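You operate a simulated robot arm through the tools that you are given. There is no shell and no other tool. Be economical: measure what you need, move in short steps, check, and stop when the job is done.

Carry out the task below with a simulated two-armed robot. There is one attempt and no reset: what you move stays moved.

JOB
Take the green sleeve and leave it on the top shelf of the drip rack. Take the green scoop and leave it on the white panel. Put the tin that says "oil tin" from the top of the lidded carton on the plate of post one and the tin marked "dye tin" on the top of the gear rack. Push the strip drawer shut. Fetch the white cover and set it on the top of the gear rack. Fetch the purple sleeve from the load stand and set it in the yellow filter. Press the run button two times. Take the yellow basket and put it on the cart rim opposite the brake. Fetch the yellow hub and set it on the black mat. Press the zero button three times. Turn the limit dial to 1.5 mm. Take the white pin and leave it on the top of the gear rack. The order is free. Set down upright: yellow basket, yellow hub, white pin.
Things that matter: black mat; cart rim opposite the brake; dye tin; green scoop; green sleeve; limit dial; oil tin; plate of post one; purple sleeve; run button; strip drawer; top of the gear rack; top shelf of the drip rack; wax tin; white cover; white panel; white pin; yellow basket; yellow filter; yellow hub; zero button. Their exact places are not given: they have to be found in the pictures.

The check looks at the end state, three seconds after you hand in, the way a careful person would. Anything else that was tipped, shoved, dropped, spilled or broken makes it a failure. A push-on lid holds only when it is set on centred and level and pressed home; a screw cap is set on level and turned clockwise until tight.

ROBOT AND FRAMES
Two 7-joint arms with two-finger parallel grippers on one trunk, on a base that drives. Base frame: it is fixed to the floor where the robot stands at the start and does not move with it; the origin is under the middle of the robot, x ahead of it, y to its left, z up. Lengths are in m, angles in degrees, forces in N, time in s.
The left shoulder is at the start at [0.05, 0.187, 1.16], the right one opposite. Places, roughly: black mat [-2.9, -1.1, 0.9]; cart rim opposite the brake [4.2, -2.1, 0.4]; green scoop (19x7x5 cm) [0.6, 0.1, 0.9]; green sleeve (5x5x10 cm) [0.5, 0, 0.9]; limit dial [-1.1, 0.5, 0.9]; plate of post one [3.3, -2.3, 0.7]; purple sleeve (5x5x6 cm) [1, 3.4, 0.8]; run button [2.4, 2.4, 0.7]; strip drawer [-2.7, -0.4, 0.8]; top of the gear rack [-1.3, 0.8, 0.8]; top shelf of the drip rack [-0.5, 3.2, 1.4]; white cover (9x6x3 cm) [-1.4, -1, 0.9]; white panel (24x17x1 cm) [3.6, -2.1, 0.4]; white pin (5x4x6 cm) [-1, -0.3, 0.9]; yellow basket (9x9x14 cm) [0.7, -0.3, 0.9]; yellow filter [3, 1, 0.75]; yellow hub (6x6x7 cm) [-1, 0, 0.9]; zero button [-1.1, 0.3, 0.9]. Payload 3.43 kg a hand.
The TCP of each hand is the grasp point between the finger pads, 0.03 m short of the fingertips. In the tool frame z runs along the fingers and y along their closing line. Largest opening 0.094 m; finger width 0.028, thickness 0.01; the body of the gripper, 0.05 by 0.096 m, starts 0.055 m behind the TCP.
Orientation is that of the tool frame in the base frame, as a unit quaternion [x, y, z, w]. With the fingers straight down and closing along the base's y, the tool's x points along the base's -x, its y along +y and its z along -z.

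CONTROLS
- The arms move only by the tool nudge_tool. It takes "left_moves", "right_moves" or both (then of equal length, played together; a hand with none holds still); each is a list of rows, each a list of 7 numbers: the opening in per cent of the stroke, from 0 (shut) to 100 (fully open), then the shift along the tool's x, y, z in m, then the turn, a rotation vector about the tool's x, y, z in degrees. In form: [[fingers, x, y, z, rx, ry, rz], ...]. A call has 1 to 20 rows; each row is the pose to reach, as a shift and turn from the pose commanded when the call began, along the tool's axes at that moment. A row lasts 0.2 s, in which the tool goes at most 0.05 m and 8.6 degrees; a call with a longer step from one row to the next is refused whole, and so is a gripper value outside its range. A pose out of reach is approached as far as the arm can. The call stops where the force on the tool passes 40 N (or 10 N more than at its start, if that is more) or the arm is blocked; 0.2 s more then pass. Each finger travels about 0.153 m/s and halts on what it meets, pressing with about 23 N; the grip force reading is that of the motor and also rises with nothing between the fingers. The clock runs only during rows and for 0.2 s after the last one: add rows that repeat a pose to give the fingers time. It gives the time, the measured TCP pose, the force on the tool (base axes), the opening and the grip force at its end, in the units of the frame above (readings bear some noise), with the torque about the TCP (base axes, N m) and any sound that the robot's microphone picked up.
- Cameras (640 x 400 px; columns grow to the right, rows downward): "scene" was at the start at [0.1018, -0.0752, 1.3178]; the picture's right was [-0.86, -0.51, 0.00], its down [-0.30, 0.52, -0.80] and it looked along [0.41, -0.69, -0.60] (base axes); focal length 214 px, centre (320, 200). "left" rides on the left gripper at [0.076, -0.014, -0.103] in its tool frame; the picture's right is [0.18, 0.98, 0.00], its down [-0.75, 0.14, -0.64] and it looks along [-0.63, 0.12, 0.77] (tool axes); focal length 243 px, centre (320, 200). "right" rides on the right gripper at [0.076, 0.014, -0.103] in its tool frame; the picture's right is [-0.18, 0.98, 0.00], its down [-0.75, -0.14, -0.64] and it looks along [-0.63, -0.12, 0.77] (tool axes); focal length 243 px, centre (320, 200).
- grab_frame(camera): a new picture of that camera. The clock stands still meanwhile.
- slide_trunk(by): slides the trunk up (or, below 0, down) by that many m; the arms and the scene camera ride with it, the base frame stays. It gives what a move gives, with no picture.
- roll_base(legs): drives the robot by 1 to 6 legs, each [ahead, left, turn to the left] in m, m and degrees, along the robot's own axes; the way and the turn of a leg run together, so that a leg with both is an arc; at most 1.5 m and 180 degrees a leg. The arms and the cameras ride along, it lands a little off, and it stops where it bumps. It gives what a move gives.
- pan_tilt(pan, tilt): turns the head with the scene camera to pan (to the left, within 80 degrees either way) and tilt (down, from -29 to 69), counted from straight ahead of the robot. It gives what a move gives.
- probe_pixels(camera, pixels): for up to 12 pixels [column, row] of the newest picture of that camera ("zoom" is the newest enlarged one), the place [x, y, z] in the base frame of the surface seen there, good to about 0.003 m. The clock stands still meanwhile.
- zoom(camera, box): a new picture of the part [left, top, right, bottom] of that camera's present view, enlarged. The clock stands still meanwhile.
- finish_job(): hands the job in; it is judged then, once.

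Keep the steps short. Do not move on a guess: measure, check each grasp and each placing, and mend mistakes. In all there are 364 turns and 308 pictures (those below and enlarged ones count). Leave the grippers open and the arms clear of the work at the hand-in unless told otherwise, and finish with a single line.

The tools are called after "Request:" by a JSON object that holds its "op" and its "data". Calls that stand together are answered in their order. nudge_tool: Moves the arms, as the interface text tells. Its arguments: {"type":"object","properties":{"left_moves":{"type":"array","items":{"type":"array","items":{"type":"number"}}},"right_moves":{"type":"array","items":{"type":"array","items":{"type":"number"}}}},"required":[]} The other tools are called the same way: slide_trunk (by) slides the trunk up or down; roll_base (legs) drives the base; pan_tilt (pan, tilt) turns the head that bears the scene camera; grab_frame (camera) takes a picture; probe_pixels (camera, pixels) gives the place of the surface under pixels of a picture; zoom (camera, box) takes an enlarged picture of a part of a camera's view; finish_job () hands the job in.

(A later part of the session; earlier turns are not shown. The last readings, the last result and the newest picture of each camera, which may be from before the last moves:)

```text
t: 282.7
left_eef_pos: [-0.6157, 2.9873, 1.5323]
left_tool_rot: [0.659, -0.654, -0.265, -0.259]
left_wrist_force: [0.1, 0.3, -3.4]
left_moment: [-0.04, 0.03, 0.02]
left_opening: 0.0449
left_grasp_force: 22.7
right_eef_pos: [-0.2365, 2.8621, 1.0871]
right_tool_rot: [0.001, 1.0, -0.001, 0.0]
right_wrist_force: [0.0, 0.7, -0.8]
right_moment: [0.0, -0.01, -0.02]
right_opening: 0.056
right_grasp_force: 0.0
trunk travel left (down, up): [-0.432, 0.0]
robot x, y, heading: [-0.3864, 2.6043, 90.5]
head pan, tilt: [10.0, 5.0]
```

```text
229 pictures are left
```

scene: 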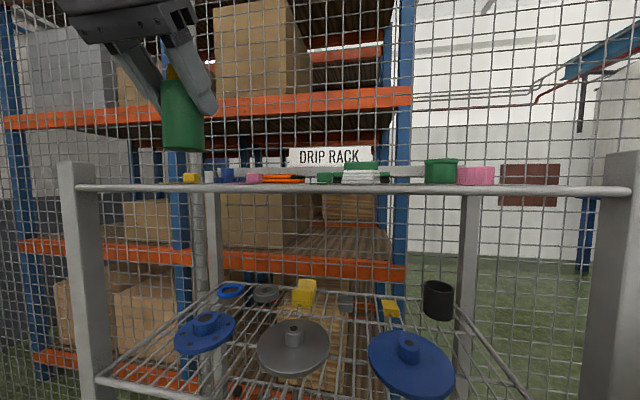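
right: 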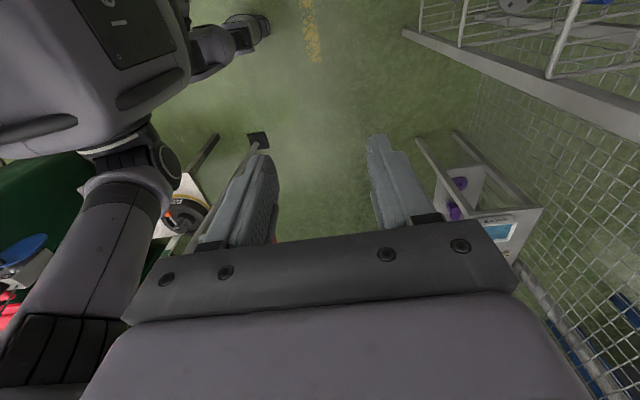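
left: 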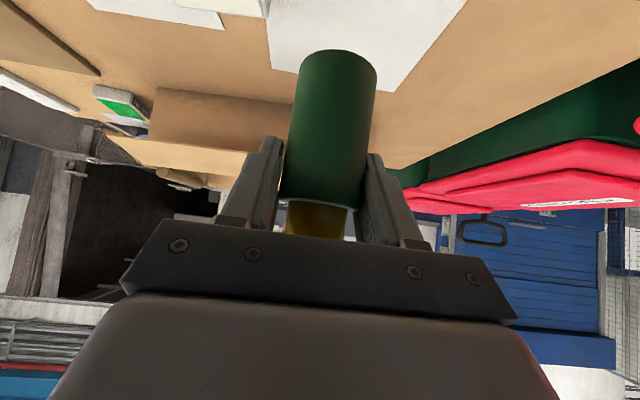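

Request:
{"op": "nudge_tool", "data": {"left_moves": [[0, -0.015, -0.02, 0.015, 0, 0, 0], [0, -0.035, -0.04, 0.035, 0, 0, 0], [0, -0.055, -0.06, 0.055, 0, 0, 0], [0, -0.072, -0.08, 0.072, 0, 0, 0], [0, -0.087, -0.096, 0.087, 0, 0, 0]]}}

Request:
{"op": "grab_frame", "data": {"camera": "scene"}}

Request:
{"op": "grab_frame", "data": {"camera": "left"}}

```text
t: 283.9
left_eef_pos: [-0.5177, 3.1063, 1.5284]
left_tool_rot: [0.659, -0.655, -0.265, -0.26]
left_wrist_force: [0.5, -0.4, -3.6]
left_moment: [-0.05, 0.0, 0.0]
left_opening: 0.0449
left_grasp_force: 22.9
right_eef_pos: [-0.2342, 2.8622, 1.0882]
right_tool_rot: [0.001, 1.0, -0.002, -0.001]
right_wrist_force: [-0.5, -0.2, -0.7]
right_moment: [-0.02, 0.0, -0.01]
right_opening: 0.0563
right_grasp_force: 0.0
trunk travel left (down, up): [-0.432, 0.0]
robot x, y, heading: [-0.391, 2.6074, 90.2]
head pan, tilt: [10.0, 5.0]
```

```text
228 pictures are left
```

scene: 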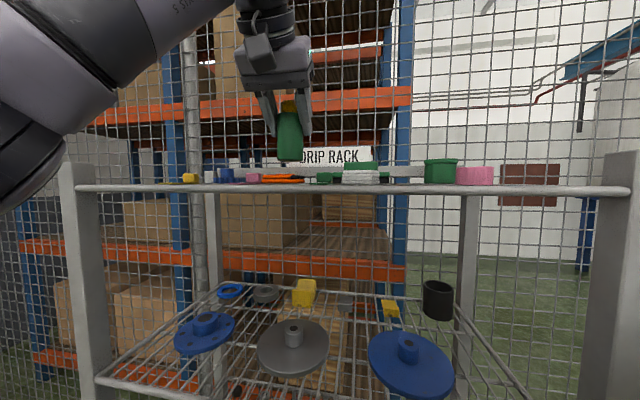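

```text
227 pictures are left
```

left: 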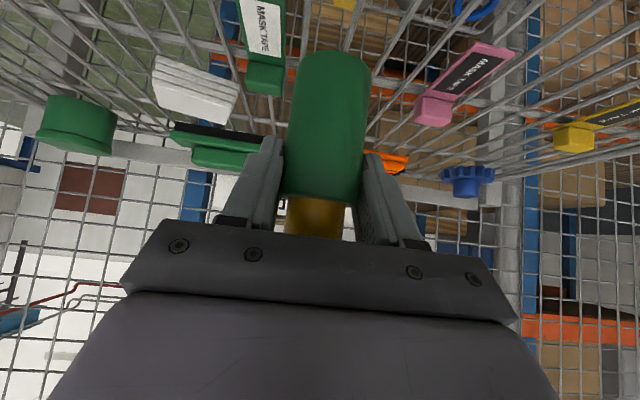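

Request:
{"op": "probe_pixels", "data": {"camera": "left", "pixels": [[282, 75], [278, 20], [245, 20], [418, 112], [432, 95], [480, 50], [510, 50], [395, 20], [390, 60], [335, 100]]}}

Request:
{"op": "zoom", "data": {"camera": "left", "box": [200, 0, 520, 200]}}

```text
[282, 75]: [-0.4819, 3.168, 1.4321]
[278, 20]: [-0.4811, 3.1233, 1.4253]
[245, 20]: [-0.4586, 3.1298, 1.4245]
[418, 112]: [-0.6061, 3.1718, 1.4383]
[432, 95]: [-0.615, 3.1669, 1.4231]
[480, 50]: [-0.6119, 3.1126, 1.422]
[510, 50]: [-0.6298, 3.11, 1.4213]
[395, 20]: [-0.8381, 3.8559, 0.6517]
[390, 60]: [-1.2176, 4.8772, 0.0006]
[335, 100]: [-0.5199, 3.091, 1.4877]
```

```text
2.00 times, centred on (360, 100) of left
```

zoom: 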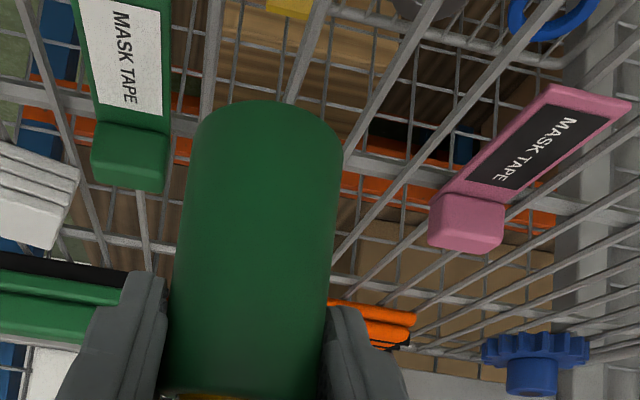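

Shift to x −0.545, midway between the green and pink tapes, and lower.

Request:
{"op": "nudge_tool", "data": {"left_moves": [[0, 0, 0.027, 0, 0, 0, 0], [0, 0.011, 0.027, 0.011, 0, 0, 0], [0, 0.021, 0.027, 0.021, 0, 0, 0]]}}

Request:
{"op": "zoom", "data": {"camera": "left", "box": [200, 0, 520, 200]}}

Request:
{"op": "zoom", "data": {"camera": "scene", "box": [180, 60, 420, 210]}}

```text
t: 284.7
left_eef_pos: [-0.5478, 3.1095, 1.4982]
left_tool_rot: [0.659, -0.654, -0.264, -0.26]
left_wrist_force: [0.0, 0.1, -3.9]
left_moment: [-0.04, -0.01, -0.03]
left_opening: 0.0447
left_grasp_force: 22.9
right_eef_pos: [-0.2375, 2.8608, 1.0887]
right_tool_rot: [0.001, 1.0, -0.001, 0.0]
right_wrist_force: [0.2, 0.6, 0.0]
right_moment: [0.0, -0.03, -0.03]
right_opening: 0.0563
right_grasp_force: 0.1
trunk travel left (down, up): [-0.432, 0.0]
robot x, y, heading: [-0.3857, 2.6019, 90.3]
head pan, tilt: [10.0, 5.0]
```

```text
2.00 times, centred on (360, 100) of left
```

zoom: 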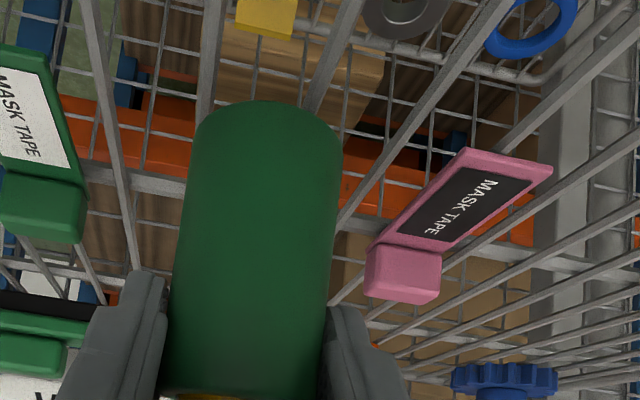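

```text
2.67 times, centred on (300, 135) of scene
```

zoom: 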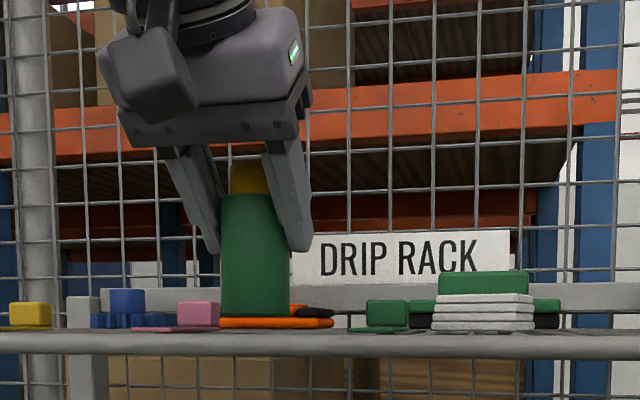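

Request:
{"op": "nudge_tool", "data": {"left_moves": [[0, 0.005, 0, 0.005, 0, 0, 0], [0, 0.009, 0, 0.009, 0, 0, 0]]}}

```text
t: 285.3
left_eef_pos: [-0.5482, 3.1097, 1.488]
left_tool_rot: [0.659, -0.653, -0.266, -0.262]
left_wrist_force: [-0.2, 1.7, 3.7]
left_moment: [0.27, -0.04, 0.02]
left_opening: 0.0448
left_grasp_force: 23.1
right_eef_pos: [-0.2369, 2.8626, 1.089]
right_tool_rot: [0.001, 1.0, 0.0, 0.0]
right_wrist_force: [0.2, 0.0, 0.4]
right_moment: [-0.02, -0.01, -0.01]
right_opening: 0.0565
right_grasp_force: 0.1
trunk travel left (down, up): [-0.432, 0.0]
robot x, y, heading: [-0.3882, 2.6084, 90.6]
head pan, tilt: [10.0, 5.0]
```

Contact. Open and withdraw along the fingers.

Request:
{"op": "nudge_tool", "data": {"left_moves": [[60, 0, 0, 0, 0, 0, 0], [75, 0, 0, 0, 0, 0, 0], [75, 0, 0, 0, 0, 0, 0], [75, 0, 0, -0.03, 0, 0, 0], [75, 0, 0, -0.07, 0, 0, 0], [75, 0, 0, -0.11, 0, 0, 0]]}}

Request:
{"op": "zoom", "data": {"camera": "scene", "box": [180, 60, 420, 210]}}

```text
t: 286.7
left_eef_pos: [-0.5447, 3.0293, 1.5665]
left_tool_rot: [0.659, -0.654, -0.266, -0.259]
left_wrist_force: [0.4, -0.7, 0.4]
left_moment: [0.02, 0.03, -0.01]
left_opening: 0.0705
left_grasp_force: 0.0
right_eef_pos: [-0.2358, 2.8606, 1.0882]
right_tool_rot: [0.001, 1.0, 0.0, -0.001]
right_wrist_force: [0.6, -1.4, -0.5]
right_moment: [0.01, 0.0, 0.01]
right_opening: 0.0563
right_grasp_force: 0.1
trunk travel left (down, up): [-0.432, 0.0]
robot x, y, heading: [-0.3895, 2.6062, 90.5]
head pan, tilt: [10.0, 5.0]
```

```text
2.67 times, centred on (300, 135) of scene
```

zoom: 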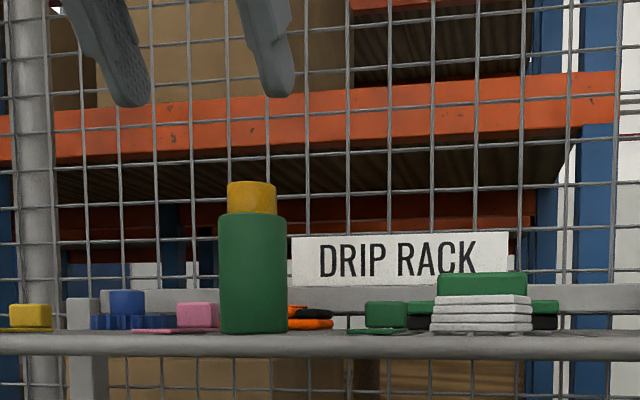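

Sleeve stands. Back off, lower left hand, look toward load stand.

Request:
{"op": "roll_base", "data": {"legs": [[-0.4, 0, 0]]}}

Request:
{"op": "nudge_tool", "data": {"left_moves": [[75, 0.03, 0, 0.03, 0, 0, 0], [75, 0.06, 0, 0.06, 0, 0, 0], [75, 0.09, 0, 0.09, 0, 0, 0], [75, 0.12, 0, 0.12, 0, 0, 0], [75, 0.15, 0, 0.15, 0, 0, 0], [75, 0.18, 0, 0.18, 0, 0, 0], [75, 0.21, 0, 0.21, 0, 0, 0], [75, 0.24, 0, 0.24, 0, 0, 0], [75, 0.27, 0, 0.27, 0, 0, 0], [75, 0.3, 0, 0.3, 0, 0, 0]]}}

Request:
{"op": "pan_tilt", "data": {"pan": -50, "tilt": 20}}

Request:
{"op": "grab_frame", "data": {"camera": "scene"}}

```text
t: 289.2
left_eef_pos: [-0.5471, 2.6267, 1.5665]
left_tool_rot: [0.661, -0.651, -0.266, -0.26]
left_wrist_force: [-1.0, 0.0, -0.3]
left_moment: [0.01, 0.01, 0.0]
left_opening: 0.0705
left_grasp_force: 0.0
right_eef_pos: [-0.2346, 2.459, 1.0869]
right_tool_rot: [-0.002, 1.0, 0.0, -0.002]
right_wrist_force: [0.1, -0.8, -1.2]
right_moment: [0.0, -0.01, -0.02]
right_opening: 0.0563
right_grasp_force: 0.0
trunk travel left (down, up): [-0.432, 0.0]
robot x, y, heading: [-0.3859, 2.2014, 90.8]
head pan, tilt: [10.0, 5.0]
```

```text
t: 291.4
left_eef_pos: [-0.551, 2.6178, 1.142]
left_tool_rot: [0.661, -0.652, -0.265, -0.26]
left_wrist_force: [-0.1, 0.4, -0.1]
left_moment: [-0.02, 0.0, -0.03]
left_opening: 0.0705
left_grasp_force: 0.0
right_eef_pos: [-0.2346, 2.459, 1.0882]
right_tool_rot: [-0.003, 1.0, -0.001, 0.0]
right_wrist_force: [0.2, 0.6, 0.8]
right_moment: [-0.01, 0.03, 0.01]
right_opening: 0.0567
right_grasp_force: 0.1
trunk travel left (down, up): [-0.432, 0.0]
robot x, y, heading: [-0.3835, 2.2011, 90.8]
head pan, tilt: [10.0, 5.0]
```

```text
t: 292.7
left_eef_pos: [-0.5497, 2.6171, 1.1439]
left_tool_rot: [0.662, -0.652, -0.265, -0.258]
left_wrist_force: [0.0, -0.7, 0.2]
left_moment: [0.01, 0.0, -0.01]
left_opening: 0.0708
left_grasp_force: 0.0
right_eef_pos: [-0.2336, 2.46, 1.0875]
right_tool_rot: [-0.003, 1.0, -0.001, 0.0]
right_wrist_force: [0.3, 0.3, -0.1]
right_moment: [-0.02, 0.03, 0.0]
right_opening: 0.0565
right_grasp_force: 0.0
trunk travel left (down, up): [-0.432, 0.0]
robot x, y, heading: [-0.3842, 2.2068, 90.7]
head pan, tilt: [-50.0, 20.0]
```

```text
222 pictures are left
```

scene: 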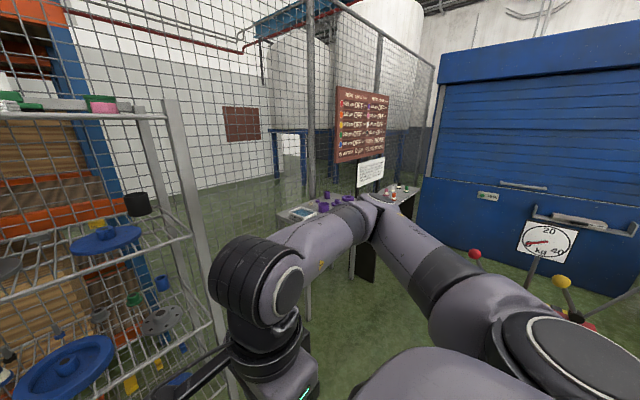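

Request:
{"op": "roll_base", "data": {"legs": [[0, 0, -50]]}}

Request:
{"op": "pan_tilt", "data": {"pan": 0, "tilt": 35}}

Request:
{"op": "grab_frame", "data": {"camera": "scene"}}

```text
t: 295.3
left_eef_pos: [-0.1717, 2.5967, 1.1439]
left_tool_rot: [-0.323, 0.871, 0.131, 0.346]
left_wrist_force: [0.6, -0.2, -0.1]
left_moment: [-0.01, -0.02, 0.06]
left_opening: 0.0706
left_grasp_force: 0.0
right_eef_pos: [-0.092, 2.2522, 1.0868]
right_tool_rot: [0.422, 0.907, -0.001, -0.001]
right_wrist_force: [0.2, 0.6, 0.5]
right_moment: [0.03, -0.01, -0.02]
right_opening: 0.0565
right_grasp_force: 0.1
trunk travel left (down, up): [-0.432, 0.0]
robot x, y, heading: [-0.3788, 2.2038, 40.7]
head pan, tilt: [-50.0, 20.0]
```

```text
t: 296.5
left_eef_pos: [-0.1716, 2.5964, 1.1435]
left_tool_rot: [-0.323, 0.871, 0.131, 0.347]
left_wrist_force: [0.9, 1.3, -0.2]
left_moment: [0.02, -0.04, -0.03]
left_opening: 0.0706
left_grasp_force: 0.2
right_eef_pos: [-0.092, 2.2525, 1.0873]
right_tool_rot: [0.421, 0.907, 0.0, -0.001]
right_wrist_force: [0.7, -0.2, 0.6]
right_moment: [0.0, 0.04, -0.02]
right_opening: 0.0565
right_grasp_force: 0.0
trunk travel left (down, up): [-0.432, 0.0]
robot x, y, heading: [-0.3815, 2.2066, 40.6]
head pan, tilt: [0.0, 35.0]
```

```text
221 pictures are left
```

scene: 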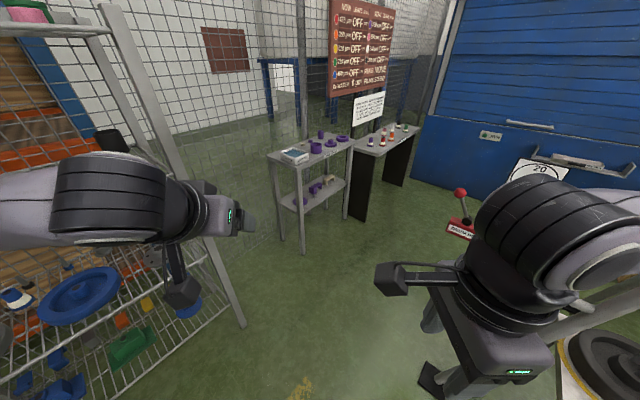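

Request:
{"op": "zoom", "data": {"camera": "scene", "box": [240, 100, 440, 225]}}

Request:
{"op": "probe_pixels", "data": {"camera": "scene", "pixels": [[316, 150], [330, 143], [322, 134], [342, 138], [300, 155], [270, 155], [300, 172], [350, 150], [302, 250], [362, 220], [420, 130], [372, 145]]}}

```text
3.20 times, centred on (340, 162) of scene
```

zoom: 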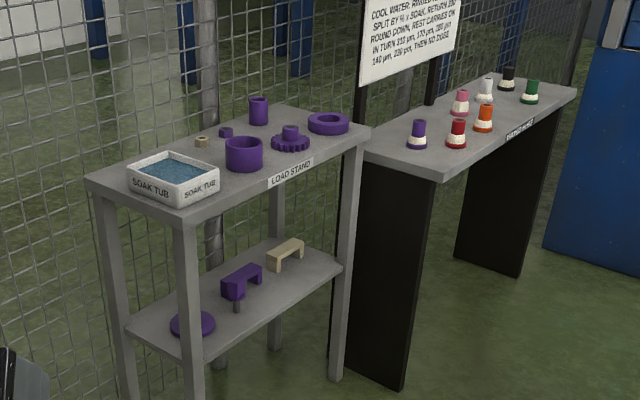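

```text
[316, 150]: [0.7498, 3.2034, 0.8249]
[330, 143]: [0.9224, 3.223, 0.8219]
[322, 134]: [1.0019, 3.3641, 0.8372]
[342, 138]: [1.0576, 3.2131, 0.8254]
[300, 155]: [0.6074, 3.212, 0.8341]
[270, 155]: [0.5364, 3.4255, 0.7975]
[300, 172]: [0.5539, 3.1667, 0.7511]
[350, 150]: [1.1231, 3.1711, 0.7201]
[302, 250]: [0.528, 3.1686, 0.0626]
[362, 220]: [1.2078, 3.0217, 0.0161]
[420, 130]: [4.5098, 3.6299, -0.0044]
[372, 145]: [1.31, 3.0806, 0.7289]
```

Request:
{"op": "probe_pixels", "data": {"camera": "scene", "pixels": [[432, 378], [430, 315], [462, 230], [310, 280], [400, 250], [318, 135], [325, 130], [322, 128]]}}

```text
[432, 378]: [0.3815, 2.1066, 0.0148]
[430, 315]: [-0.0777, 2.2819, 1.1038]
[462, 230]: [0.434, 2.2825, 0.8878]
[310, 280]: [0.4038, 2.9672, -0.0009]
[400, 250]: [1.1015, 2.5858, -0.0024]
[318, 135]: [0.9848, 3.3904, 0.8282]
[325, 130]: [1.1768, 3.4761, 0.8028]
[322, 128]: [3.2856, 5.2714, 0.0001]
```

Request:
{"op": "roll_base", "data": {"legs": [[0, 0, -40.6], [0, 0.36, 0], [1.16, 0, 0], [0, 0, 90]]}}

Request:
{"op": "pan_tilt", "data": {"pan": 0, "tilt": 40}}

Request:
{"op": "grab_frame", "data": {"camera": "scene"}}

```text
t: 300.8
left_eef_pos: [0.0272, 2.7116, 1.1427]
left_tool_rot: [0.005, 0.93, 0.005, 0.368]
left_wrist_force: [0.6, -0.4, -0.3]
left_moment: [0.0, 0.01, -0.01]
left_opening: 0.0705
left_grasp_force: 0.1
right_eef_pos: [-0.1331, 2.4045, 1.088]
right_tool_rot: [0.71, 0.704, 0.004, -0.003]
right_wrist_force: [0.1, 0.3, 0.6]
right_moment: [0.0, -0.02, 0.02]
right_opening: 0.0565
right_grasp_force: 0.1
trunk travel left (down, up): [-0.432, 0.0]
robot x, y, heading: [-0.3819, 2.5611, -0.1]
head pan, tilt: [0.0, 35.0]
stopped in leg 2: the robot was blocked; the commanded pose is now the measured one
```

```text
t: 301.5
left_eef_pos: [0.0292, 2.7128, 1.143]
left_tool_rot: [0.005, 0.929, 0.005, 0.37]
left_wrist_force: [0.2, 0.1, 0.4]
left_moment: [0.0, 0.03, 0.02]
left_opening: 0.0703
left_grasp_force: 0.1
right_eef_pos: [-0.1329, 2.4036, 1.0874]
right_tool_rot: [0.71, 0.704, 0.004, -0.002]
right_wrist_force: [0.5, -0.4, 0.3]
right_moment: [-0.01, -0.01, -0.04]
right_opening: 0.0566
right_grasp_force: 0.0
trunk travel left (down, up): [-0.432, 0.0]
robot x, y, heading: [-0.3807, 2.5664, -0.0]
head pan, tilt: [0.0, 40.0]
```

```text
219 pictures are left
```

scene: 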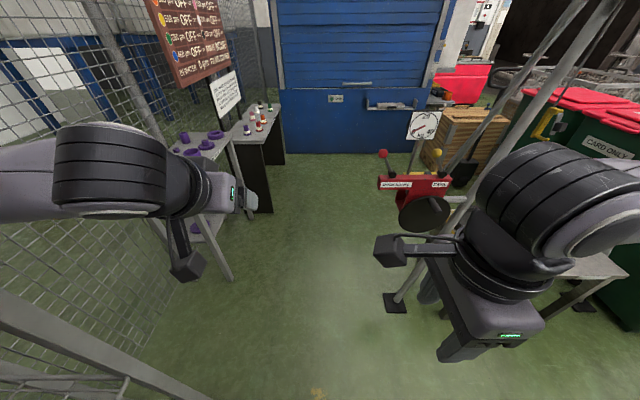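

Left elbow touched the rack post region. Move right a little; probe the red device ahead.

Request:
{"op": "roll_base", "data": {"legs": [[0, -0.06, 0]]}}

Request:
{"op": "grab_frame", "data": {"camera": "scene"}}

Request:
{"op": "probe_pixels", "data": {"camera": "scene", "pixels": [[385, 154], [445, 150], [395, 183], [425, 215], [400, 303], [440, 270], [470, 150], [355, 150], [270, 210], [235, 275], [250, 195], [500, 140]]}}

```text
t: 302.4
left_eef_pos: [0.0317, 2.6621, 1.1395]
left_tool_rot: [0.004, 0.93, 0.001, 0.367]
left_wrist_force: [-0.5, 0.5, 0.3]
left_moment: [0.01, -0.05, 0.03]
left_opening: 0.0707
left_grasp_force: 0.1
right_eef_pos: [-0.1302, 2.3511, 1.0879]
right_tool_rot: [0.71, 0.704, -0.001, -0.002]
right_wrist_force: [0.5, 0.1, 0.0]
right_moment: [0.03, 0.0, 0.02]
right_opening: 0.0566
right_grasp_force: 0.0
trunk travel left (down, up): [-0.432, 0.0]
robot x, y, heading: [-0.384, 2.5021, 0.0]
head pan, tilt: [0.0, 40.0]
```

```text
218 pictures are left
```

scene: 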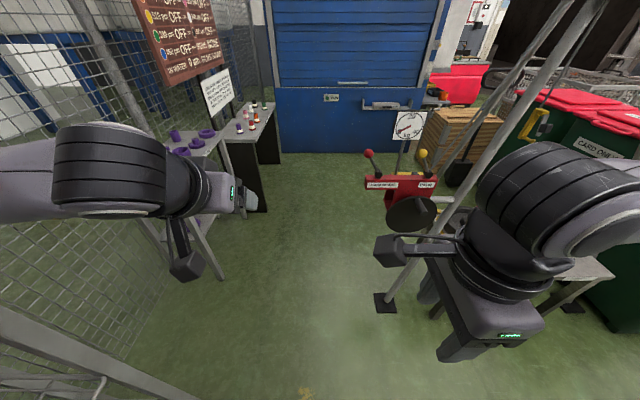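

```text
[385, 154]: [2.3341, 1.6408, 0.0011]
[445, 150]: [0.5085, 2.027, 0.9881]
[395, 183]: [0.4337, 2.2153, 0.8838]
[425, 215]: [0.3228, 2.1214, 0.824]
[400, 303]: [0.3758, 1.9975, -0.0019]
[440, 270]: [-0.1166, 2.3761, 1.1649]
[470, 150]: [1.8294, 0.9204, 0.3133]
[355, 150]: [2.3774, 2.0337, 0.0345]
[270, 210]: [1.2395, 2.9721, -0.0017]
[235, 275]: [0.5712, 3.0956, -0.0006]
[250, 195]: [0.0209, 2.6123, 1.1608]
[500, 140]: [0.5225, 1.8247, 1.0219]
```

Turn to face +y first, then slide sideways past the hoist.

Request:
{"op": "roll_base", "data": {"legs": [[0, 0, 90], [0, -0.6, 0], [0, -0.56, 0]]}}

Request:
{"op": "grab_frame", "data": {"camera": "scene"}}

```text
t: 310.6
left_eef_pos: [0.1176, 2.9312, 1.1391]
left_tool_rot: [0.663, -0.653, -0.259, -0.259]
left_wrist_force: [-0.2, 1.0, 0.0]
left_moment: [-0.04, -0.02, 0.04]
left_opening: 0.0705
left_grasp_force: 0.0
right_eef_pos: [0.4309, 2.776, 1.0899]
right_tool_rot: [-0.005, 1.0, -0.002, 0.004]
right_wrist_force: [-0.4, 0.4, -0.1]
right_moment: [0.0, 0.02, 0.0]
right_opening: 0.0562
right_grasp_force: 0.0
trunk travel left (down, up): [-0.432, 0.0]
robot x, y, heading: [0.2912, 2.5212, 91.1]
head pan, tilt: [0.0, 40.0]
stopped in leg 3: the robot was blocked; the commanded pose is now the measured one
```

```text
217 pictures are left
```

scene: 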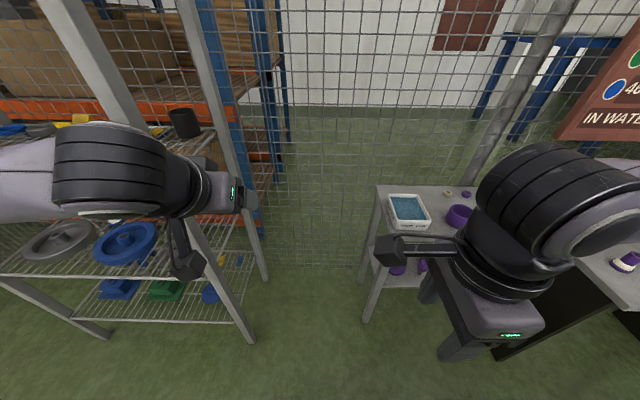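

Blocked (likely the hoist unit). Move forward 0.14 and continue right.

Request:
{"op": "roll_base", "data": {"legs": [[0.02, 0.03, -1], [0.15, 0, 0], [0, -0.5, 0]]}}

Request:
{"op": "pan_tilt", "data": {"pan": -60, "tilt": 30}}

Request:
{"op": "grab_frame", "data": {"camera": "scene"}}

```text
t: 315.0
left_eef_pos: [0.6093, 3.1039, 1.1411]
left_tool_rot: [0.658, -0.658, -0.261, -0.258]
left_wrist_force: [-0.1, 0.6, -0.2]
left_moment: [0.01, -0.01, 0.02]
left_opening: 0.0706
left_grasp_force: 0.1
right_eef_pos: [0.92, 2.9458, 1.0875]
right_tool_rot: [0.001, 1.0, 0.0, 0.0]
right_wrist_force: [-0.1, 0.3, -0.3]
right_moment: [0.02, 0.02, 0.0]
right_opening: 0.0563
right_grasp_force: 0.0
trunk travel left (down, up): [-0.432, 0.0]
robot x, y, heading: [0.7719, 2.6905, 90.5]
head pan, tilt: [0.0, 40.0]
```

```text
t: 316.3
left_eef_pos: [0.608, 3.1046, 1.1402]
left_tool_rot: [0.658, -0.657, -0.262, -0.259]
left_wrist_force: [0.4, 0.1, -0.3]
left_moment: [-0.05, 0.02, 0.0]
left_opening: 0.0706
left_grasp_force: 0.1
right_eef_pos: [0.9197, 2.946, 1.0886]
right_tool_rot: [0.0, 1.0, -0.001, 0.0]
right_wrist_force: [-0.3, -0.3, -0.7]
right_moment: [0.01, 0.02, 0.0]
right_opening: 0.0565
right_grasp_force: 0.1
trunk travel left (down, up): [-0.432, 0.0]
robot x, y, heading: [0.7676, 2.6922, 90.1]
head pan, tilt: [-60.0, 30.0]
```

```text
216 pictures are left
```

scene: 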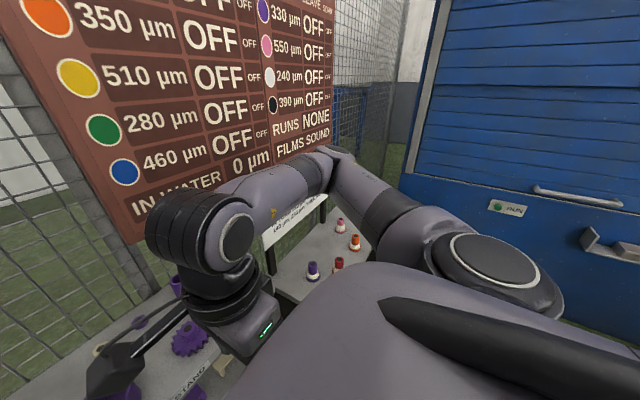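

The RUN button is on the blue door. Now view the load stand with the scene camera.

Request:
{"op": "pan_tilt", "data": {"pan": -15, "tilt": 50}}

Request:
{"op": "grab_frame", "data": {"camera": "scene"}}

Request:
{"op": "grab_frame", "data": {"camera": "right"}}

```text
t: 317.4
left_eef_pos: [0.6093, 3.1052, 1.1397]
left_tool_rot: [-0.657, 0.658, 0.261, 0.258]
left_wrist_force: [-0.9, -0.3, 0.0]
left_moment: [0.0, -0.02, -0.02]
left_opening: 0.0703
left_grasp_force: 0.1
right_eef_pos: [0.9191, 2.9457, 1.088]
right_tool_rot: [0.001, 1.0, -0.001, 0.0]
right_wrist_force: [0.5, 0.2, 0.6]
right_moment: [-0.01, -0.03, 0.0]
right_opening: 0.0566
right_grasp_force: 0.1
trunk travel left (down, up): [-0.432, 0.0]
robot x, y, heading: [0.7709, 2.6913, 90.6]
head pan, tilt: [-15.0, 50.0]
```

```text
215 pictures are left
```

scene: 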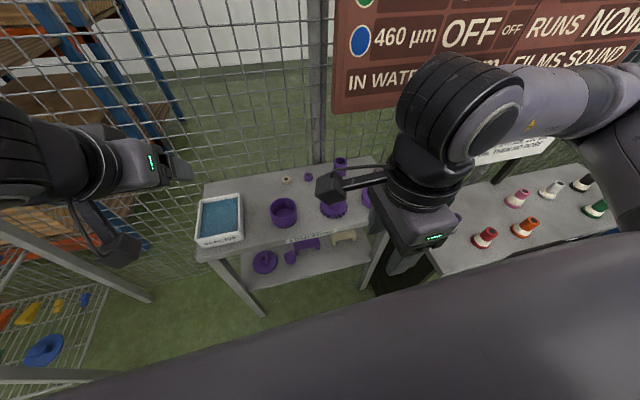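

```text
214 pictures are left
```

right: 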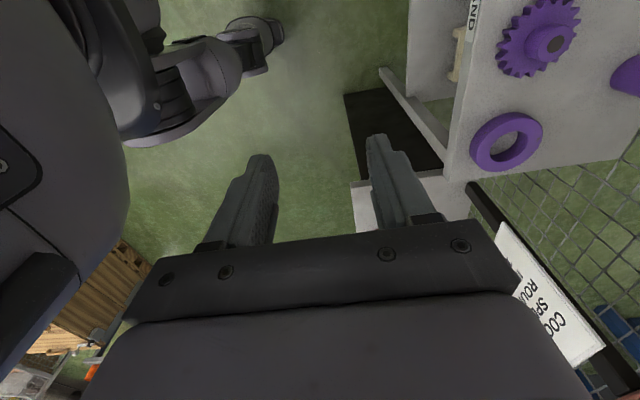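

Request:
{"op": "probe_pixels", "data": {"camera": "scene", "pixels": [[340, 161], [335, 165], [345, 165], [340, 170], [308, 177], [332, 208], [284, 212], [370, 160], [360, 170], [310, 240], [318, 130]]}}

Request:
{"op": "zoom", "data": {"camera": "scene", "box": [260, 130, 400, 250]}}

```text
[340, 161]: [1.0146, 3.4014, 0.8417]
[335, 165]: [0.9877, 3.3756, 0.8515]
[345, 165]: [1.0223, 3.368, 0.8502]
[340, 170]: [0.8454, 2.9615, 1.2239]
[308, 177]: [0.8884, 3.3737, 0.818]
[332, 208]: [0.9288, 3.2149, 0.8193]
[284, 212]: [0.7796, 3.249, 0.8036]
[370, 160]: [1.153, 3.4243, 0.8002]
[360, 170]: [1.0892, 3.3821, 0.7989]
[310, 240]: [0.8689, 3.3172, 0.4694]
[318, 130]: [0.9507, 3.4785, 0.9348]
```

```text
3.33 times, centred on (330, 190) of scene
```

zoom: 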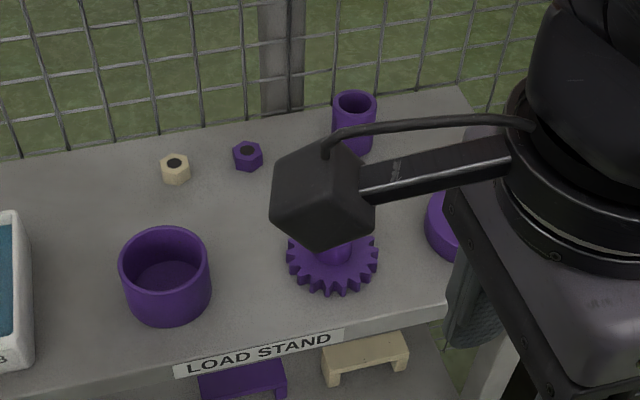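

Request:
{"op": "probe_pixels", "data": {"camera": "scene", "pixels": [[345, 95], [500, 148], [540, 140], [520, 60], [470, 245], [485, 235], [480, 155], [620, 120]]}}

Request:
{"op": "roll_base", "data": {"legs": [[0.1, 0, 0]]}}

```text
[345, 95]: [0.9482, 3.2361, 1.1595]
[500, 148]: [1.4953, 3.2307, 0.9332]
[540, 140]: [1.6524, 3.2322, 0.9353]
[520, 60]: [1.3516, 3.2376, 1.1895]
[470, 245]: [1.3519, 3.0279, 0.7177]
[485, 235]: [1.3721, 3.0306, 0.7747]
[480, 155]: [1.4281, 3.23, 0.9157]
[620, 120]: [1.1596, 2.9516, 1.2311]
```

```text
t: 318.6
left_eef_pos: [0.6062, 3.202, 1.1399]
left_tool_rot: [0.658, -0.657, -0.261, -0.258]
left_wrist_force: [0.3, 0.2, 0.1]
left_moment: [-0.02, 0.02, 0.0]
left_opening: 0.0705
left_grasp_force: 0.1
right_eef_pos: [0.9178, 3.0448, 1.0878]
right_tool_rot: [0.0, 1.0, -0.002, 0.0]
right_wrist_force: [0.1, -0.6, 0.4]
right_moment: [0.0, 0.0, -0.02]
right_opening: 0.0562
right_grasp_force: 0.0
trunk travel left (down, up): [-0.432, 0.0]
robot x, y, heading: [0.7699, 2.7877, 90.6]
head pan, tilt: [-15.0, 50.0]
```

The sign board hangs at y≈3.236, in front above the sleeve. Check its bottom edge.

Request:
{"op": "pan_tilt", "data": {"pan": -25, "tilt": 35}}

Request:
{"op": "grab_frame", "data": {"camera": "scene"}}

```text
t: 319.3
left_eef_pos: [0.6076, 3.2024, 1.1416]
left_tool_rot: [0.658, -0.657, -0.261, -0.259]
left_wrist_force: [-0.1, 1.4, -0.4]
left_moment: [-0.04, 0.0, 0.01]
left_opening: 0.0703
left_grasp_force: 0.0
right_eef_pos: [0.9179, 3.0433, 1.0873]
right_tool_rot: [0.0, 1.0, 0.0, 0.0]
right_wrist_force: [0.1, 0.4, -0.4]
right_moment: [-0.03, 0.03, 0.01]
right_opening: 0.0564
right_grasp_force: 0.1
trunk travel left (down, up): [-0.432, 0.0]
robot x, y, heading: [0.7696, 2.7904, 90.7]
head pan, tilt: [-25.0, 35.0]
```

```text
212 pictures are left
```

scene: 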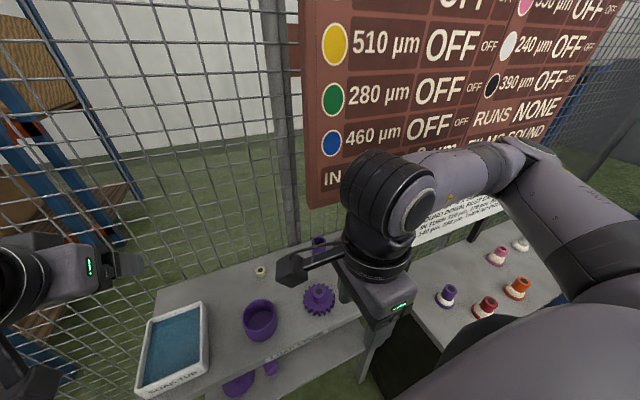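

Request:
{"op": "probe_pixels", "data": {"camera": "scene", "pixels": [[308, 205], [330, 200], [306, 130], [318, 240], [323, 246], [314, 246], [318, 250], [318, 298], [262, 272], [500, 195], [520, 150], [430, 190]]}}

```text
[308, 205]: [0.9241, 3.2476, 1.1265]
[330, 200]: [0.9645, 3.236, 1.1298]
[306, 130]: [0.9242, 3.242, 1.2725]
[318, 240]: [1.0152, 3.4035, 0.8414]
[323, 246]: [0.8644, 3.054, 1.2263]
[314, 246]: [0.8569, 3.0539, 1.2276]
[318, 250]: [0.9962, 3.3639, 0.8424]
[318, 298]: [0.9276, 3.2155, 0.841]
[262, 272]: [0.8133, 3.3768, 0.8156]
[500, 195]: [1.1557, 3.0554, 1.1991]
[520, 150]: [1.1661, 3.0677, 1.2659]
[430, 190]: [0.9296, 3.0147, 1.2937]
```

Board bottom z≈1.12. Plan: right hand pitched 45° forward, trunk lowered, reaching under the board. Back off first, then reorient right hand.

Request:
{"op": "roll_base", "data": {"legs": [[-0.2, 0, -0.6]]}}

Request:
{"op": "nudge_tool", "data": {"right_moves": [[70, 0, 0.01, 0, 0, 0, -8.2], [70, 0, 0.02, 0, 0, 0, -16.4], [70, 0, 0.03, 0, 0, 0, -24.6], [70, 0, 0.04, 0, 0, 0, -32.8], [70, 0, 0.05, 0, 0, 0, -41], [70, 0, 0.06, 0, 0, 0, -49.2], [70, 0, 0.07, 0, 0, 0, -57.4], [70, 0, 0.08, 0, 0, 0, -65.6], [70, 0, 0.09, 0, 0, 0, -73.8], [70, 0, 0.1, 0, 0, 0, -82], [70, 0, 0.1, 0, 0, 0, -90]]}}

Request:
{"op": "nudge_tool", "data": {"right_moves": [[70, -0.02, 0, 0, 0, -8.2, 0], [70, -0.04, 0, 0, 0, -16.4, 0], [70, -0.06, 0, 0, 0, -24.6, 0], [70, -0.08, 0, 0, 0, -32.8, 0], [70, -0.1, 0, 0, 0, -41, 0], [70, -0.1, 0, 0, 0, -45, 0]]}}

```text
t: 320.9
left_eef_pos: [0.614, 3.0077, 1.1413]
left_tool_rot: [-0.654, 0.661, 0.261, 0.261]
left_wrist_force: [-0.2, -0.5, -0.1]
left_moment: [0.0, 0.01, 0.04]
left_opening: 0.0707
left_grasp_force: 0.1
right_eef_pos: [0.9226, 2.8448, 1.0897]
right_tool_rot: [0.008, 1.0, -0.001, 0.001]
right_wrist_force: [-0.3, -0.5, 0.1]
right_moment: [0.0, 0.0, 0.03]
right_opening: 0.0564
right_grasp_force: 0.1
trunk travel left (down, up): [-0.432, 0.0]
robot x, y, heading: [0.7686, 2.5949, 89.7]
head pan, tilt: [-25.0, 35.0]
```

```text
t: 323.3
left_eef_pos: [0.6136, 3.0087, 1.1417]
left_tool_rot: [-0.654, 0.661, 0.26, 0.261]
left_wrist_force: [-0.8, -0.2, -0.7]
left_moment: [0.02, 0.0, 0.03]
left_opening: 0.0706
left_grasp_force: 0.0
right_eef_pos: [0.9252, 2.947, 1.0892]
right_tool_rot: [-0.703, 0.711, -0.001, -0.001]
right_wrist_force: [-0.2, -0.4, -1.0]
right_moment: [0.0, 0.01, 0.01]
right_opening: 0.0657
right_grasp_force: 0.1
trunk travel left (down, up): [-0.432, 0.0]
robot x, y, heading: [0.7703, 2.5943, 89.8]
head pan, tilt: [-25.0, 35.0]
```

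```text
t: 324.7
left_eef_pos: [0.6124, 3.008, 1.1407]
left_tool_rot: [-0.653, 0.662, 0.26, 0.26]
left_wrist_force: [0.0, -0.3, 0.5]
left_moment: [-0.01, -0.01, -0.02]
left_opening: 0.0704
left_grasp_force: 0.1
right_eef_pos: [0.9243, 3.0477, 1.0868]
right_tool_rot: [-0.648, 0.658, 0.269, 0.273]
right_wrist_force: [0.5, -0.8, 1.1]
right_moment: [-0.02, 0.01, 0.0]
right_opening: 0.0659
right_grasp_force: 0.1
trunk travel left (down, up): [-0.432, 0.0]
robot x, y, heading: [0.7662, 2.5942, 89.8]
head pan, tilt: [-25.0, 35.0]
```

Request:
{"op": "slide_trunk", "data": {"by": -0.16}}

Request:
{"op": "roll_base", "data": {"legs": [[0.19, 0, 0]]}}

Request:
{"op": "grab_frame", "data": {"camera": "scene"}}

Request:
{"op": "grab_frame", "data": {"camera": "right"}}

```text
t: 326.5
left_eef_pos: [0.6137, 3.0088, 0.9806]
left_tool_rot: [-0.654, 0.661, 0.26, 0.261]
left_wrist_force: [0.9, -0.7, -0.9]
left_moment: [-0.01, -0.03, 0.02]
left_opening: 0.0704
left_grasp_force: 0.1
right_eef_pos: [0.9253, 3.0466, 0.9275]
right_tool_rot: [-0.649, 0.658, 0.268, 0.272]
right_wrist_force: [-0.8, 0.6, 0.3]
right_moment: [-0.01, 0.01, 0.03]
right_opening: 0.0657
right_grasp_force: 0.1
trunk travel left (down, up): [-0.272, 0.16]
robot x, y, heading: [0.7722, 2.5915, 89.9]
head pan, tilt: [-25.0, 35.0]
```

```text
t: 328.1
left_eef_pos: [0.6141, 3.1974, 0.9804]
left_tool_rot: [-0.653, 0.662, 0.259, 0.26]
left_wrist_force: [0.3, 0.4, -0.4]
left_moment: [-0.03, -0.02, -0.05]
left_opening: 0.0706
left_grasp_force: 0.0
right_eef_pos: [0.9261, 3.2337, 0.927]
right_tool_rot: [-0.649, 0.659, 0.267, 0.271]
right_wrist_force: [0.1, -0.1, -0.3]
right_moment: [-0.01, 0.01, 0.01]
right_opening: 0.0659
right_grasp_force: 0.1
trunk travel left (down, up): [-0.272, 0.16]
robot x, y, heading: [0.7706, 2.7796, 89.6]
head pan, tilt: [-25.0, 35.0]
```

```text
211 pictures are left
```

scene: 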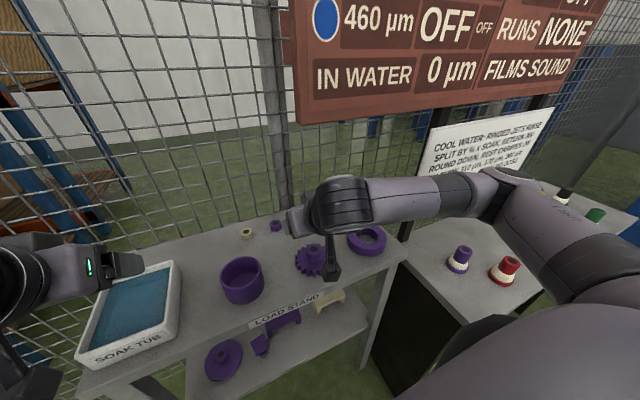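

```text
210 pictures are left
```

right: 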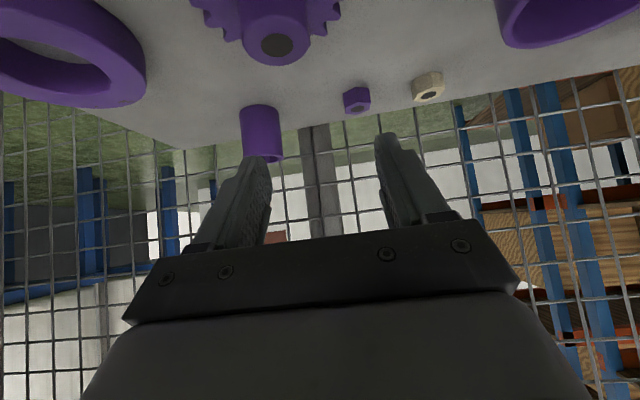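

Request:
{"op": "probe_pixels", "data": {"camera": "right", "pixels": [[243, 125], [278, 125], [260, 112], [262, 150], [357, 98], [275, 40], [120, 95]]}}

Request:
{"op": "probe_pixels", "data": {"camera": "scene", "pixels": [[430, 130], [405, 230], [505, 175], [560, 200], [440, 185], [350, 190], [600, 230]]}}

```text
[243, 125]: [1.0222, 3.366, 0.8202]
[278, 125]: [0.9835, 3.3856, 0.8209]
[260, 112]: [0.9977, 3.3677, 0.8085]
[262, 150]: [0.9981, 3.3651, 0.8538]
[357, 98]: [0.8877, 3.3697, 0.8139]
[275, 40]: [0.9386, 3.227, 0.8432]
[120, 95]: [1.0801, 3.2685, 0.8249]
```

```text
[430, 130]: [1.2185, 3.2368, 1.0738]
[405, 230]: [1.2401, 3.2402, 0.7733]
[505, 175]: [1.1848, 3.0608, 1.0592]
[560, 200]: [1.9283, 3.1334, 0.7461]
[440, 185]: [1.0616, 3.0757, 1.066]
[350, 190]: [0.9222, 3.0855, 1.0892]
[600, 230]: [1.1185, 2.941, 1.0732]
```

Approach the sleeve under the board in two stages.

Request:
{"op": "nudge_tool", "data": {"right_moves": [[90, -0.007, -0.02, 0.016, 0, 0, 0], [90, -0.014, -0.045, 0.033, 0, 0, 0], [90, -0.021, -0.065, 0.05, 0, 0, 0], [90, -0.0276, -0.077, 0.0658, 0, 0, 0]]}}

Request:
{"op": "grab_frame", "data": {"camera": "right"}}

Request:
{"op": "grab_frame", "data": {"camera": "scene"}}

```text
t: 329.1
left_eef_pos: [0.6144, 3.1975, 0.9811]
left_tool_rot: [-0.653, 0.662, 0.26, 0.26]
left_wrist_force: [-0.9, 0.0, 1.1]
left_moment: [0.01, -0.01, 0.0]
left_opening: 0.0705
left_grasp_force: 0.1
right_eef_pos: [1.0042, 3.2962, 0.9013]
right_tool_rot: [-0.649, 0.658, 0.269, 0.271]
right_wrist_force: [0.4, -0.4, 0.2]
right_moment: [0.01, -0.01, 0.0]
right_opening: 0.0846
right_grasp_force: 0.2
trunk travel left (down, up): [-0.272, 0.16]
robot x, y, heading: [0.7683, 2.7806, 89.8]
head pan, tilt: [-25.0, 35.0]
```

```text
209 pictures are left
```

right: 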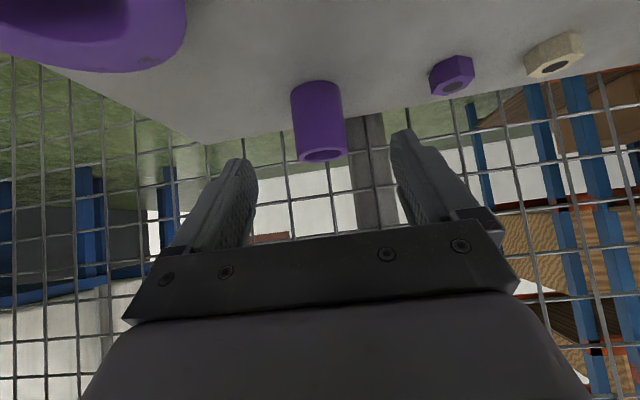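

```text
208 pictures are left
```

scene: 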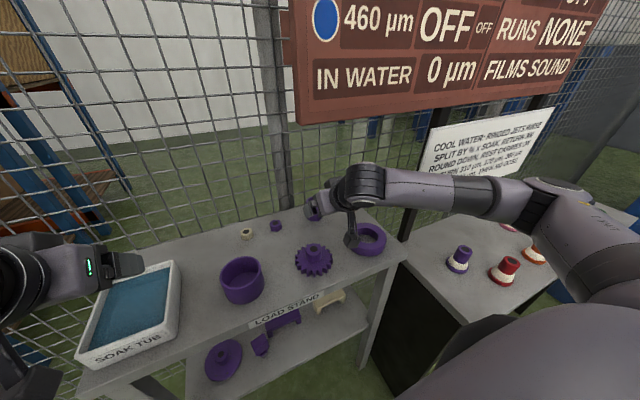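

Request:
{"op": "nudge_tool", "data": {"right_moves": [[90, -0.007, 0, 0.03, 0, 0, 0], [90, -0.014, 0, 0.06, 0, 0, 0], [90, -0.022, 0, 0.09, 0, 0, 0], [90, -0.023, 0, 0.1, 0, 0, 0]]}}

Request:
{"op": "grab_frame", "data": {"camera": "right"}}

Request:
{"op": "zoom", "data": {"camera": "scene", "box": [280, 120, 520, 270]}}

```text
t: 330.1
left_eef_pos: [0.614, 3.1964, 0.9802]
left_tool_rot: [-0.653, 0.663, 0.259, 0.26]
left_wrist_force: [-0.2, 0.3, -0.3]
left_moment: [0.0, 0.02, 0.02]
left_opening: 0.0701
left_grasp_force: 0.1
right_eef_pos: [1.0057, 3.3827, 0.8471]
right_tool_rot: [-0.649, 0.658, 0.268, 0.272]
right_wrist_force: [-0.2, -0.5, 0.3]
right_moment: [-0.01, 0.03, 0.02]
right_opening: 0.0848
right_grasp_force: 0.1
trunk travel left (down, up): [-0.272, 0.16]
robot x, y, heading: [0.7704, 2.7867, 89.8]
head pan, tilt: [-25.0, 35.0]
```

```text
207 pictures are left
```

right: 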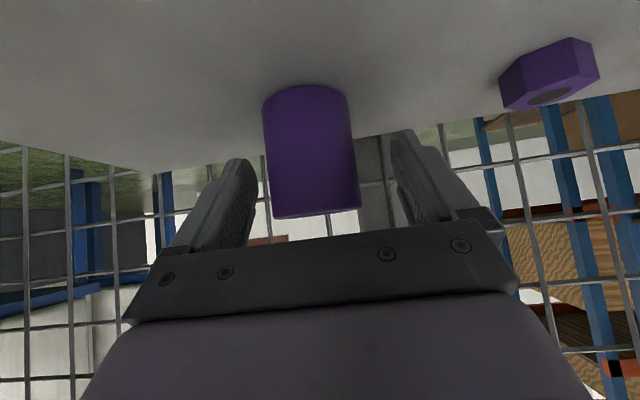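

```text
2.67 times, centred on (400, 195) of scene
```

zoom: 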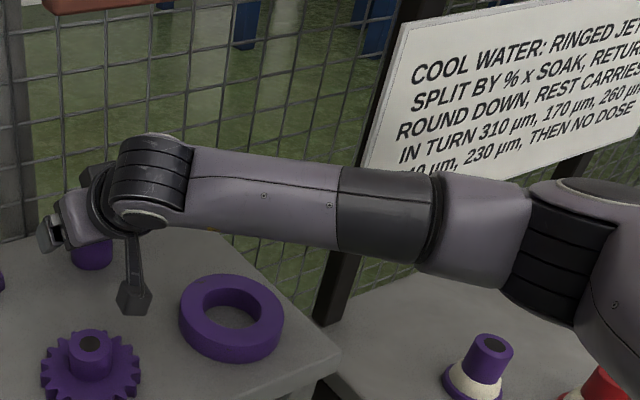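

Sleeve is between the fingers. Close and lift slightly.

Request:
{"op": "nudge_tool", "data": {"right_moves": [[60, 0, 0, 0.003, 0, 0, 0], [30, 0, 0, 0.003, 0, 0, 0], [0, 0, 0, 0.003, 0, 0, 0], [0, 0, 0, 0.003, 0, 0, 0], [0, 0, 0, 0.003, 0, 0, 0]]}}

Request:
{"op": "nudge_tool", "data": {"right_moves": [[0, -0.02, 0, -0.02, 0, 0, 0], [0, -0.035, 0, -0.035, 0, 0, 0]]}}

Request:
{"op": "grab_frame", "data": {"camera": "right"}}

```text
t: 331.3
left_eef_pos: [0.6142, 3.1972, 0.9802]
left_tool_rot: [-0.653, 0.662, 0.26, 0.261]
left_wrist_force: [-0.4, 0.1, -0.2]
left_moment: [0.0, 0.0, 0.0]
left_opening: 0.0705
left_grasp_force: 0.1
right_eef_pos: [1.0056, 3.3849, 0.8455]
right_tool_rot: [-0.649, 0.659, 0.268, 0.272]
right_wrist_force: [1.9, 1.5, 2.9]
right_moment: [0.07, 0.11, -0.03]
right_opening: 0.0521
right_grasp_force: 22.6
trunk travel left (down, up): [-0.272, 0.16]
robot x, y, heading: [0.7712, 2.7808, 89.8]
head pan, tilt: [-25.0, 35.0]
```

```text
t: 331.9
left_eef_pos: [0.6142, 3.197, 0.9798]
left_tool_rot: [-0.653, 0.662, 0.26, 0.261]
left_wrist_force: [0.2, -0.7, -0.3]
left_moment: [0.0, 0.02, -0.02]
left_opening: 0.0707
left_grasp_force: 0.0
right_eef_pos: [1.0047, 3.387, 0.8923]
right_tool_rot: [-0.649, 0.658, 0.268, 0.271]
right_wrist_force: [0.3, 0.7, -1.8]
right_moment: [0.0, 0.0, -0.02]
right_opening: 0.0517
right_grasp_force: 23.0
trunk travel left (down, up): [-0.272, 0.16]
robot x, y, heading: [0.7692, 2.7836, 89.7]
head pan, tilt: [-25.0, 35.0]
```

```text
205 pictures are left
```

right: 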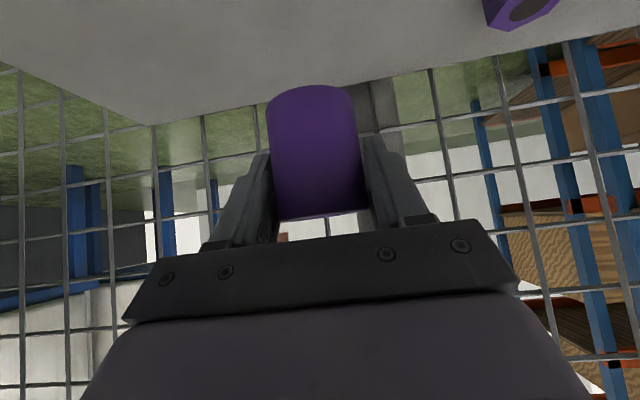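

Held. Withdraw horizontally from under the board, then back the base off.

Request:
{"op": "nudge_tool", "data": {"right_moves": [[0, 0.027, 0, -0.03, 0, 0, 0], [0, 0.054, 0, -0.058, 0, 0, 0], [0, 0.081, 0, -0.087, 0, 0, 0], [0, 0.108, 0, -0.115, 0, 0, 0], [0, 0.13, 0, -0.14, 0, 0, 0]]}}

Request:
{"op": "roll_base", "data": {"legs": [[-0.2, 0, 0]]}}

Request:
{"op": "pan_tilt", "data": {"pan": -70, "tilt": 25}}

Request:
{"op": "grab_frame", "data": {"camera": "scene"}}

```text
t: 333.1
left_eef_pos: [0.6148, 3.1974, 0.9806]
left_tool_rot: [-0.653, 0.662, 0.26, 0.26]
left_wrist_force: [0.0, -0.7, 0.3]
left_moment: [0.03, 0.03, 0.01]
left_opening: 0.0703
left_grasp_force: 0.0
right_eef_pos: [1.002, 3.1962, 0.9032]
right_tool_rot: [-0.648, 0.659, 0.268, 0.272]
right_wrist_force: [-1.1, -0.4, -2.9]
right_moment: [-0.02, 0.02, -0.02]
right_opening: 0.0519
right_grasp_force: 23.6
trunk travel left (down, up): [-0.272, 0.16]
robot x, y, heading: [0.7739, 2.7831, 89.8]
head pan, tilt: [-25.0, 35.0]
```

```text
t: 334.7
left_eef_pos: [0.6132, 2.9983, 0.9806]
left_tool_rot: [-0.654, 0.661, 0.26, 0.26]
left_wrist_force: [-1.1, -0.3, -0.5]
left_moment: [-0.01, 0.03, 0.03]
left_opening: 0.0705
left_grasp_force: 0.0
right_eef_pos: [0.9989, 2.9984, 0.9032]
right_tool_rot: [-0.65, 0.657, 0.269, 0.272]
right_wrist_force: [1.5, -0.7, -2.9]
right_moment: [-0.03, 0.01, -0.02]
right_opening: 0.052
right_grasp_force: 23.0
trunk travel left (down, up): [-0.272, 0.16]
robot x, y, heading: [0.7681, 2.5859, 89.8]
head pan, tilt: [-25.0, 35.0]
```

```text
t: 335.8
left_eef_pos: [0.6121, 2.9979, 0.9818]
left_tool_rot: [-0.654, 0.661, 0.26, 0.26]
left_wrist_force: [0.0, 0.4, -0.7]
left_moment: [-0.01, 0.03, -0.01]
left_opening: 0.0705
left_grasp_force: 0.0
right_eef_pos: [0.9989, 2.9988, 0.9029]
right_tool_rot: [-0.649, 0.658, 0.268, 0.271]
right_wrist_force: [0.3, -0.4, -3.0]
right_moment: [0.01, 0.03, 0.02]
right_opening: 0.0523
right_grasp_force: 23.3
trunk travel left (down, up): [-0.272, 0.16]
robot x, y, heading: [0.7701, 2.5833, 90.0]
head pan, tilt: [-70.0, 25.0]
```

```text
204 pictures are left
```

scene: 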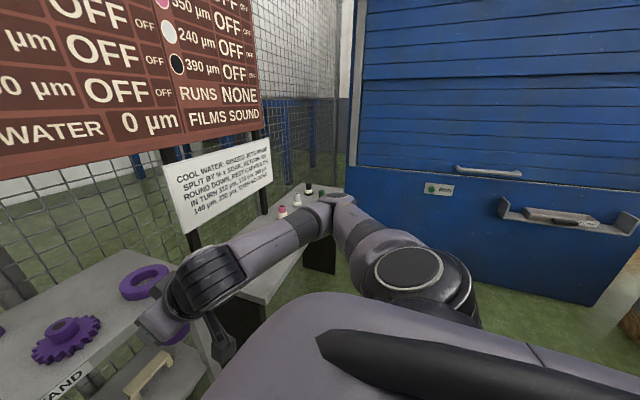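

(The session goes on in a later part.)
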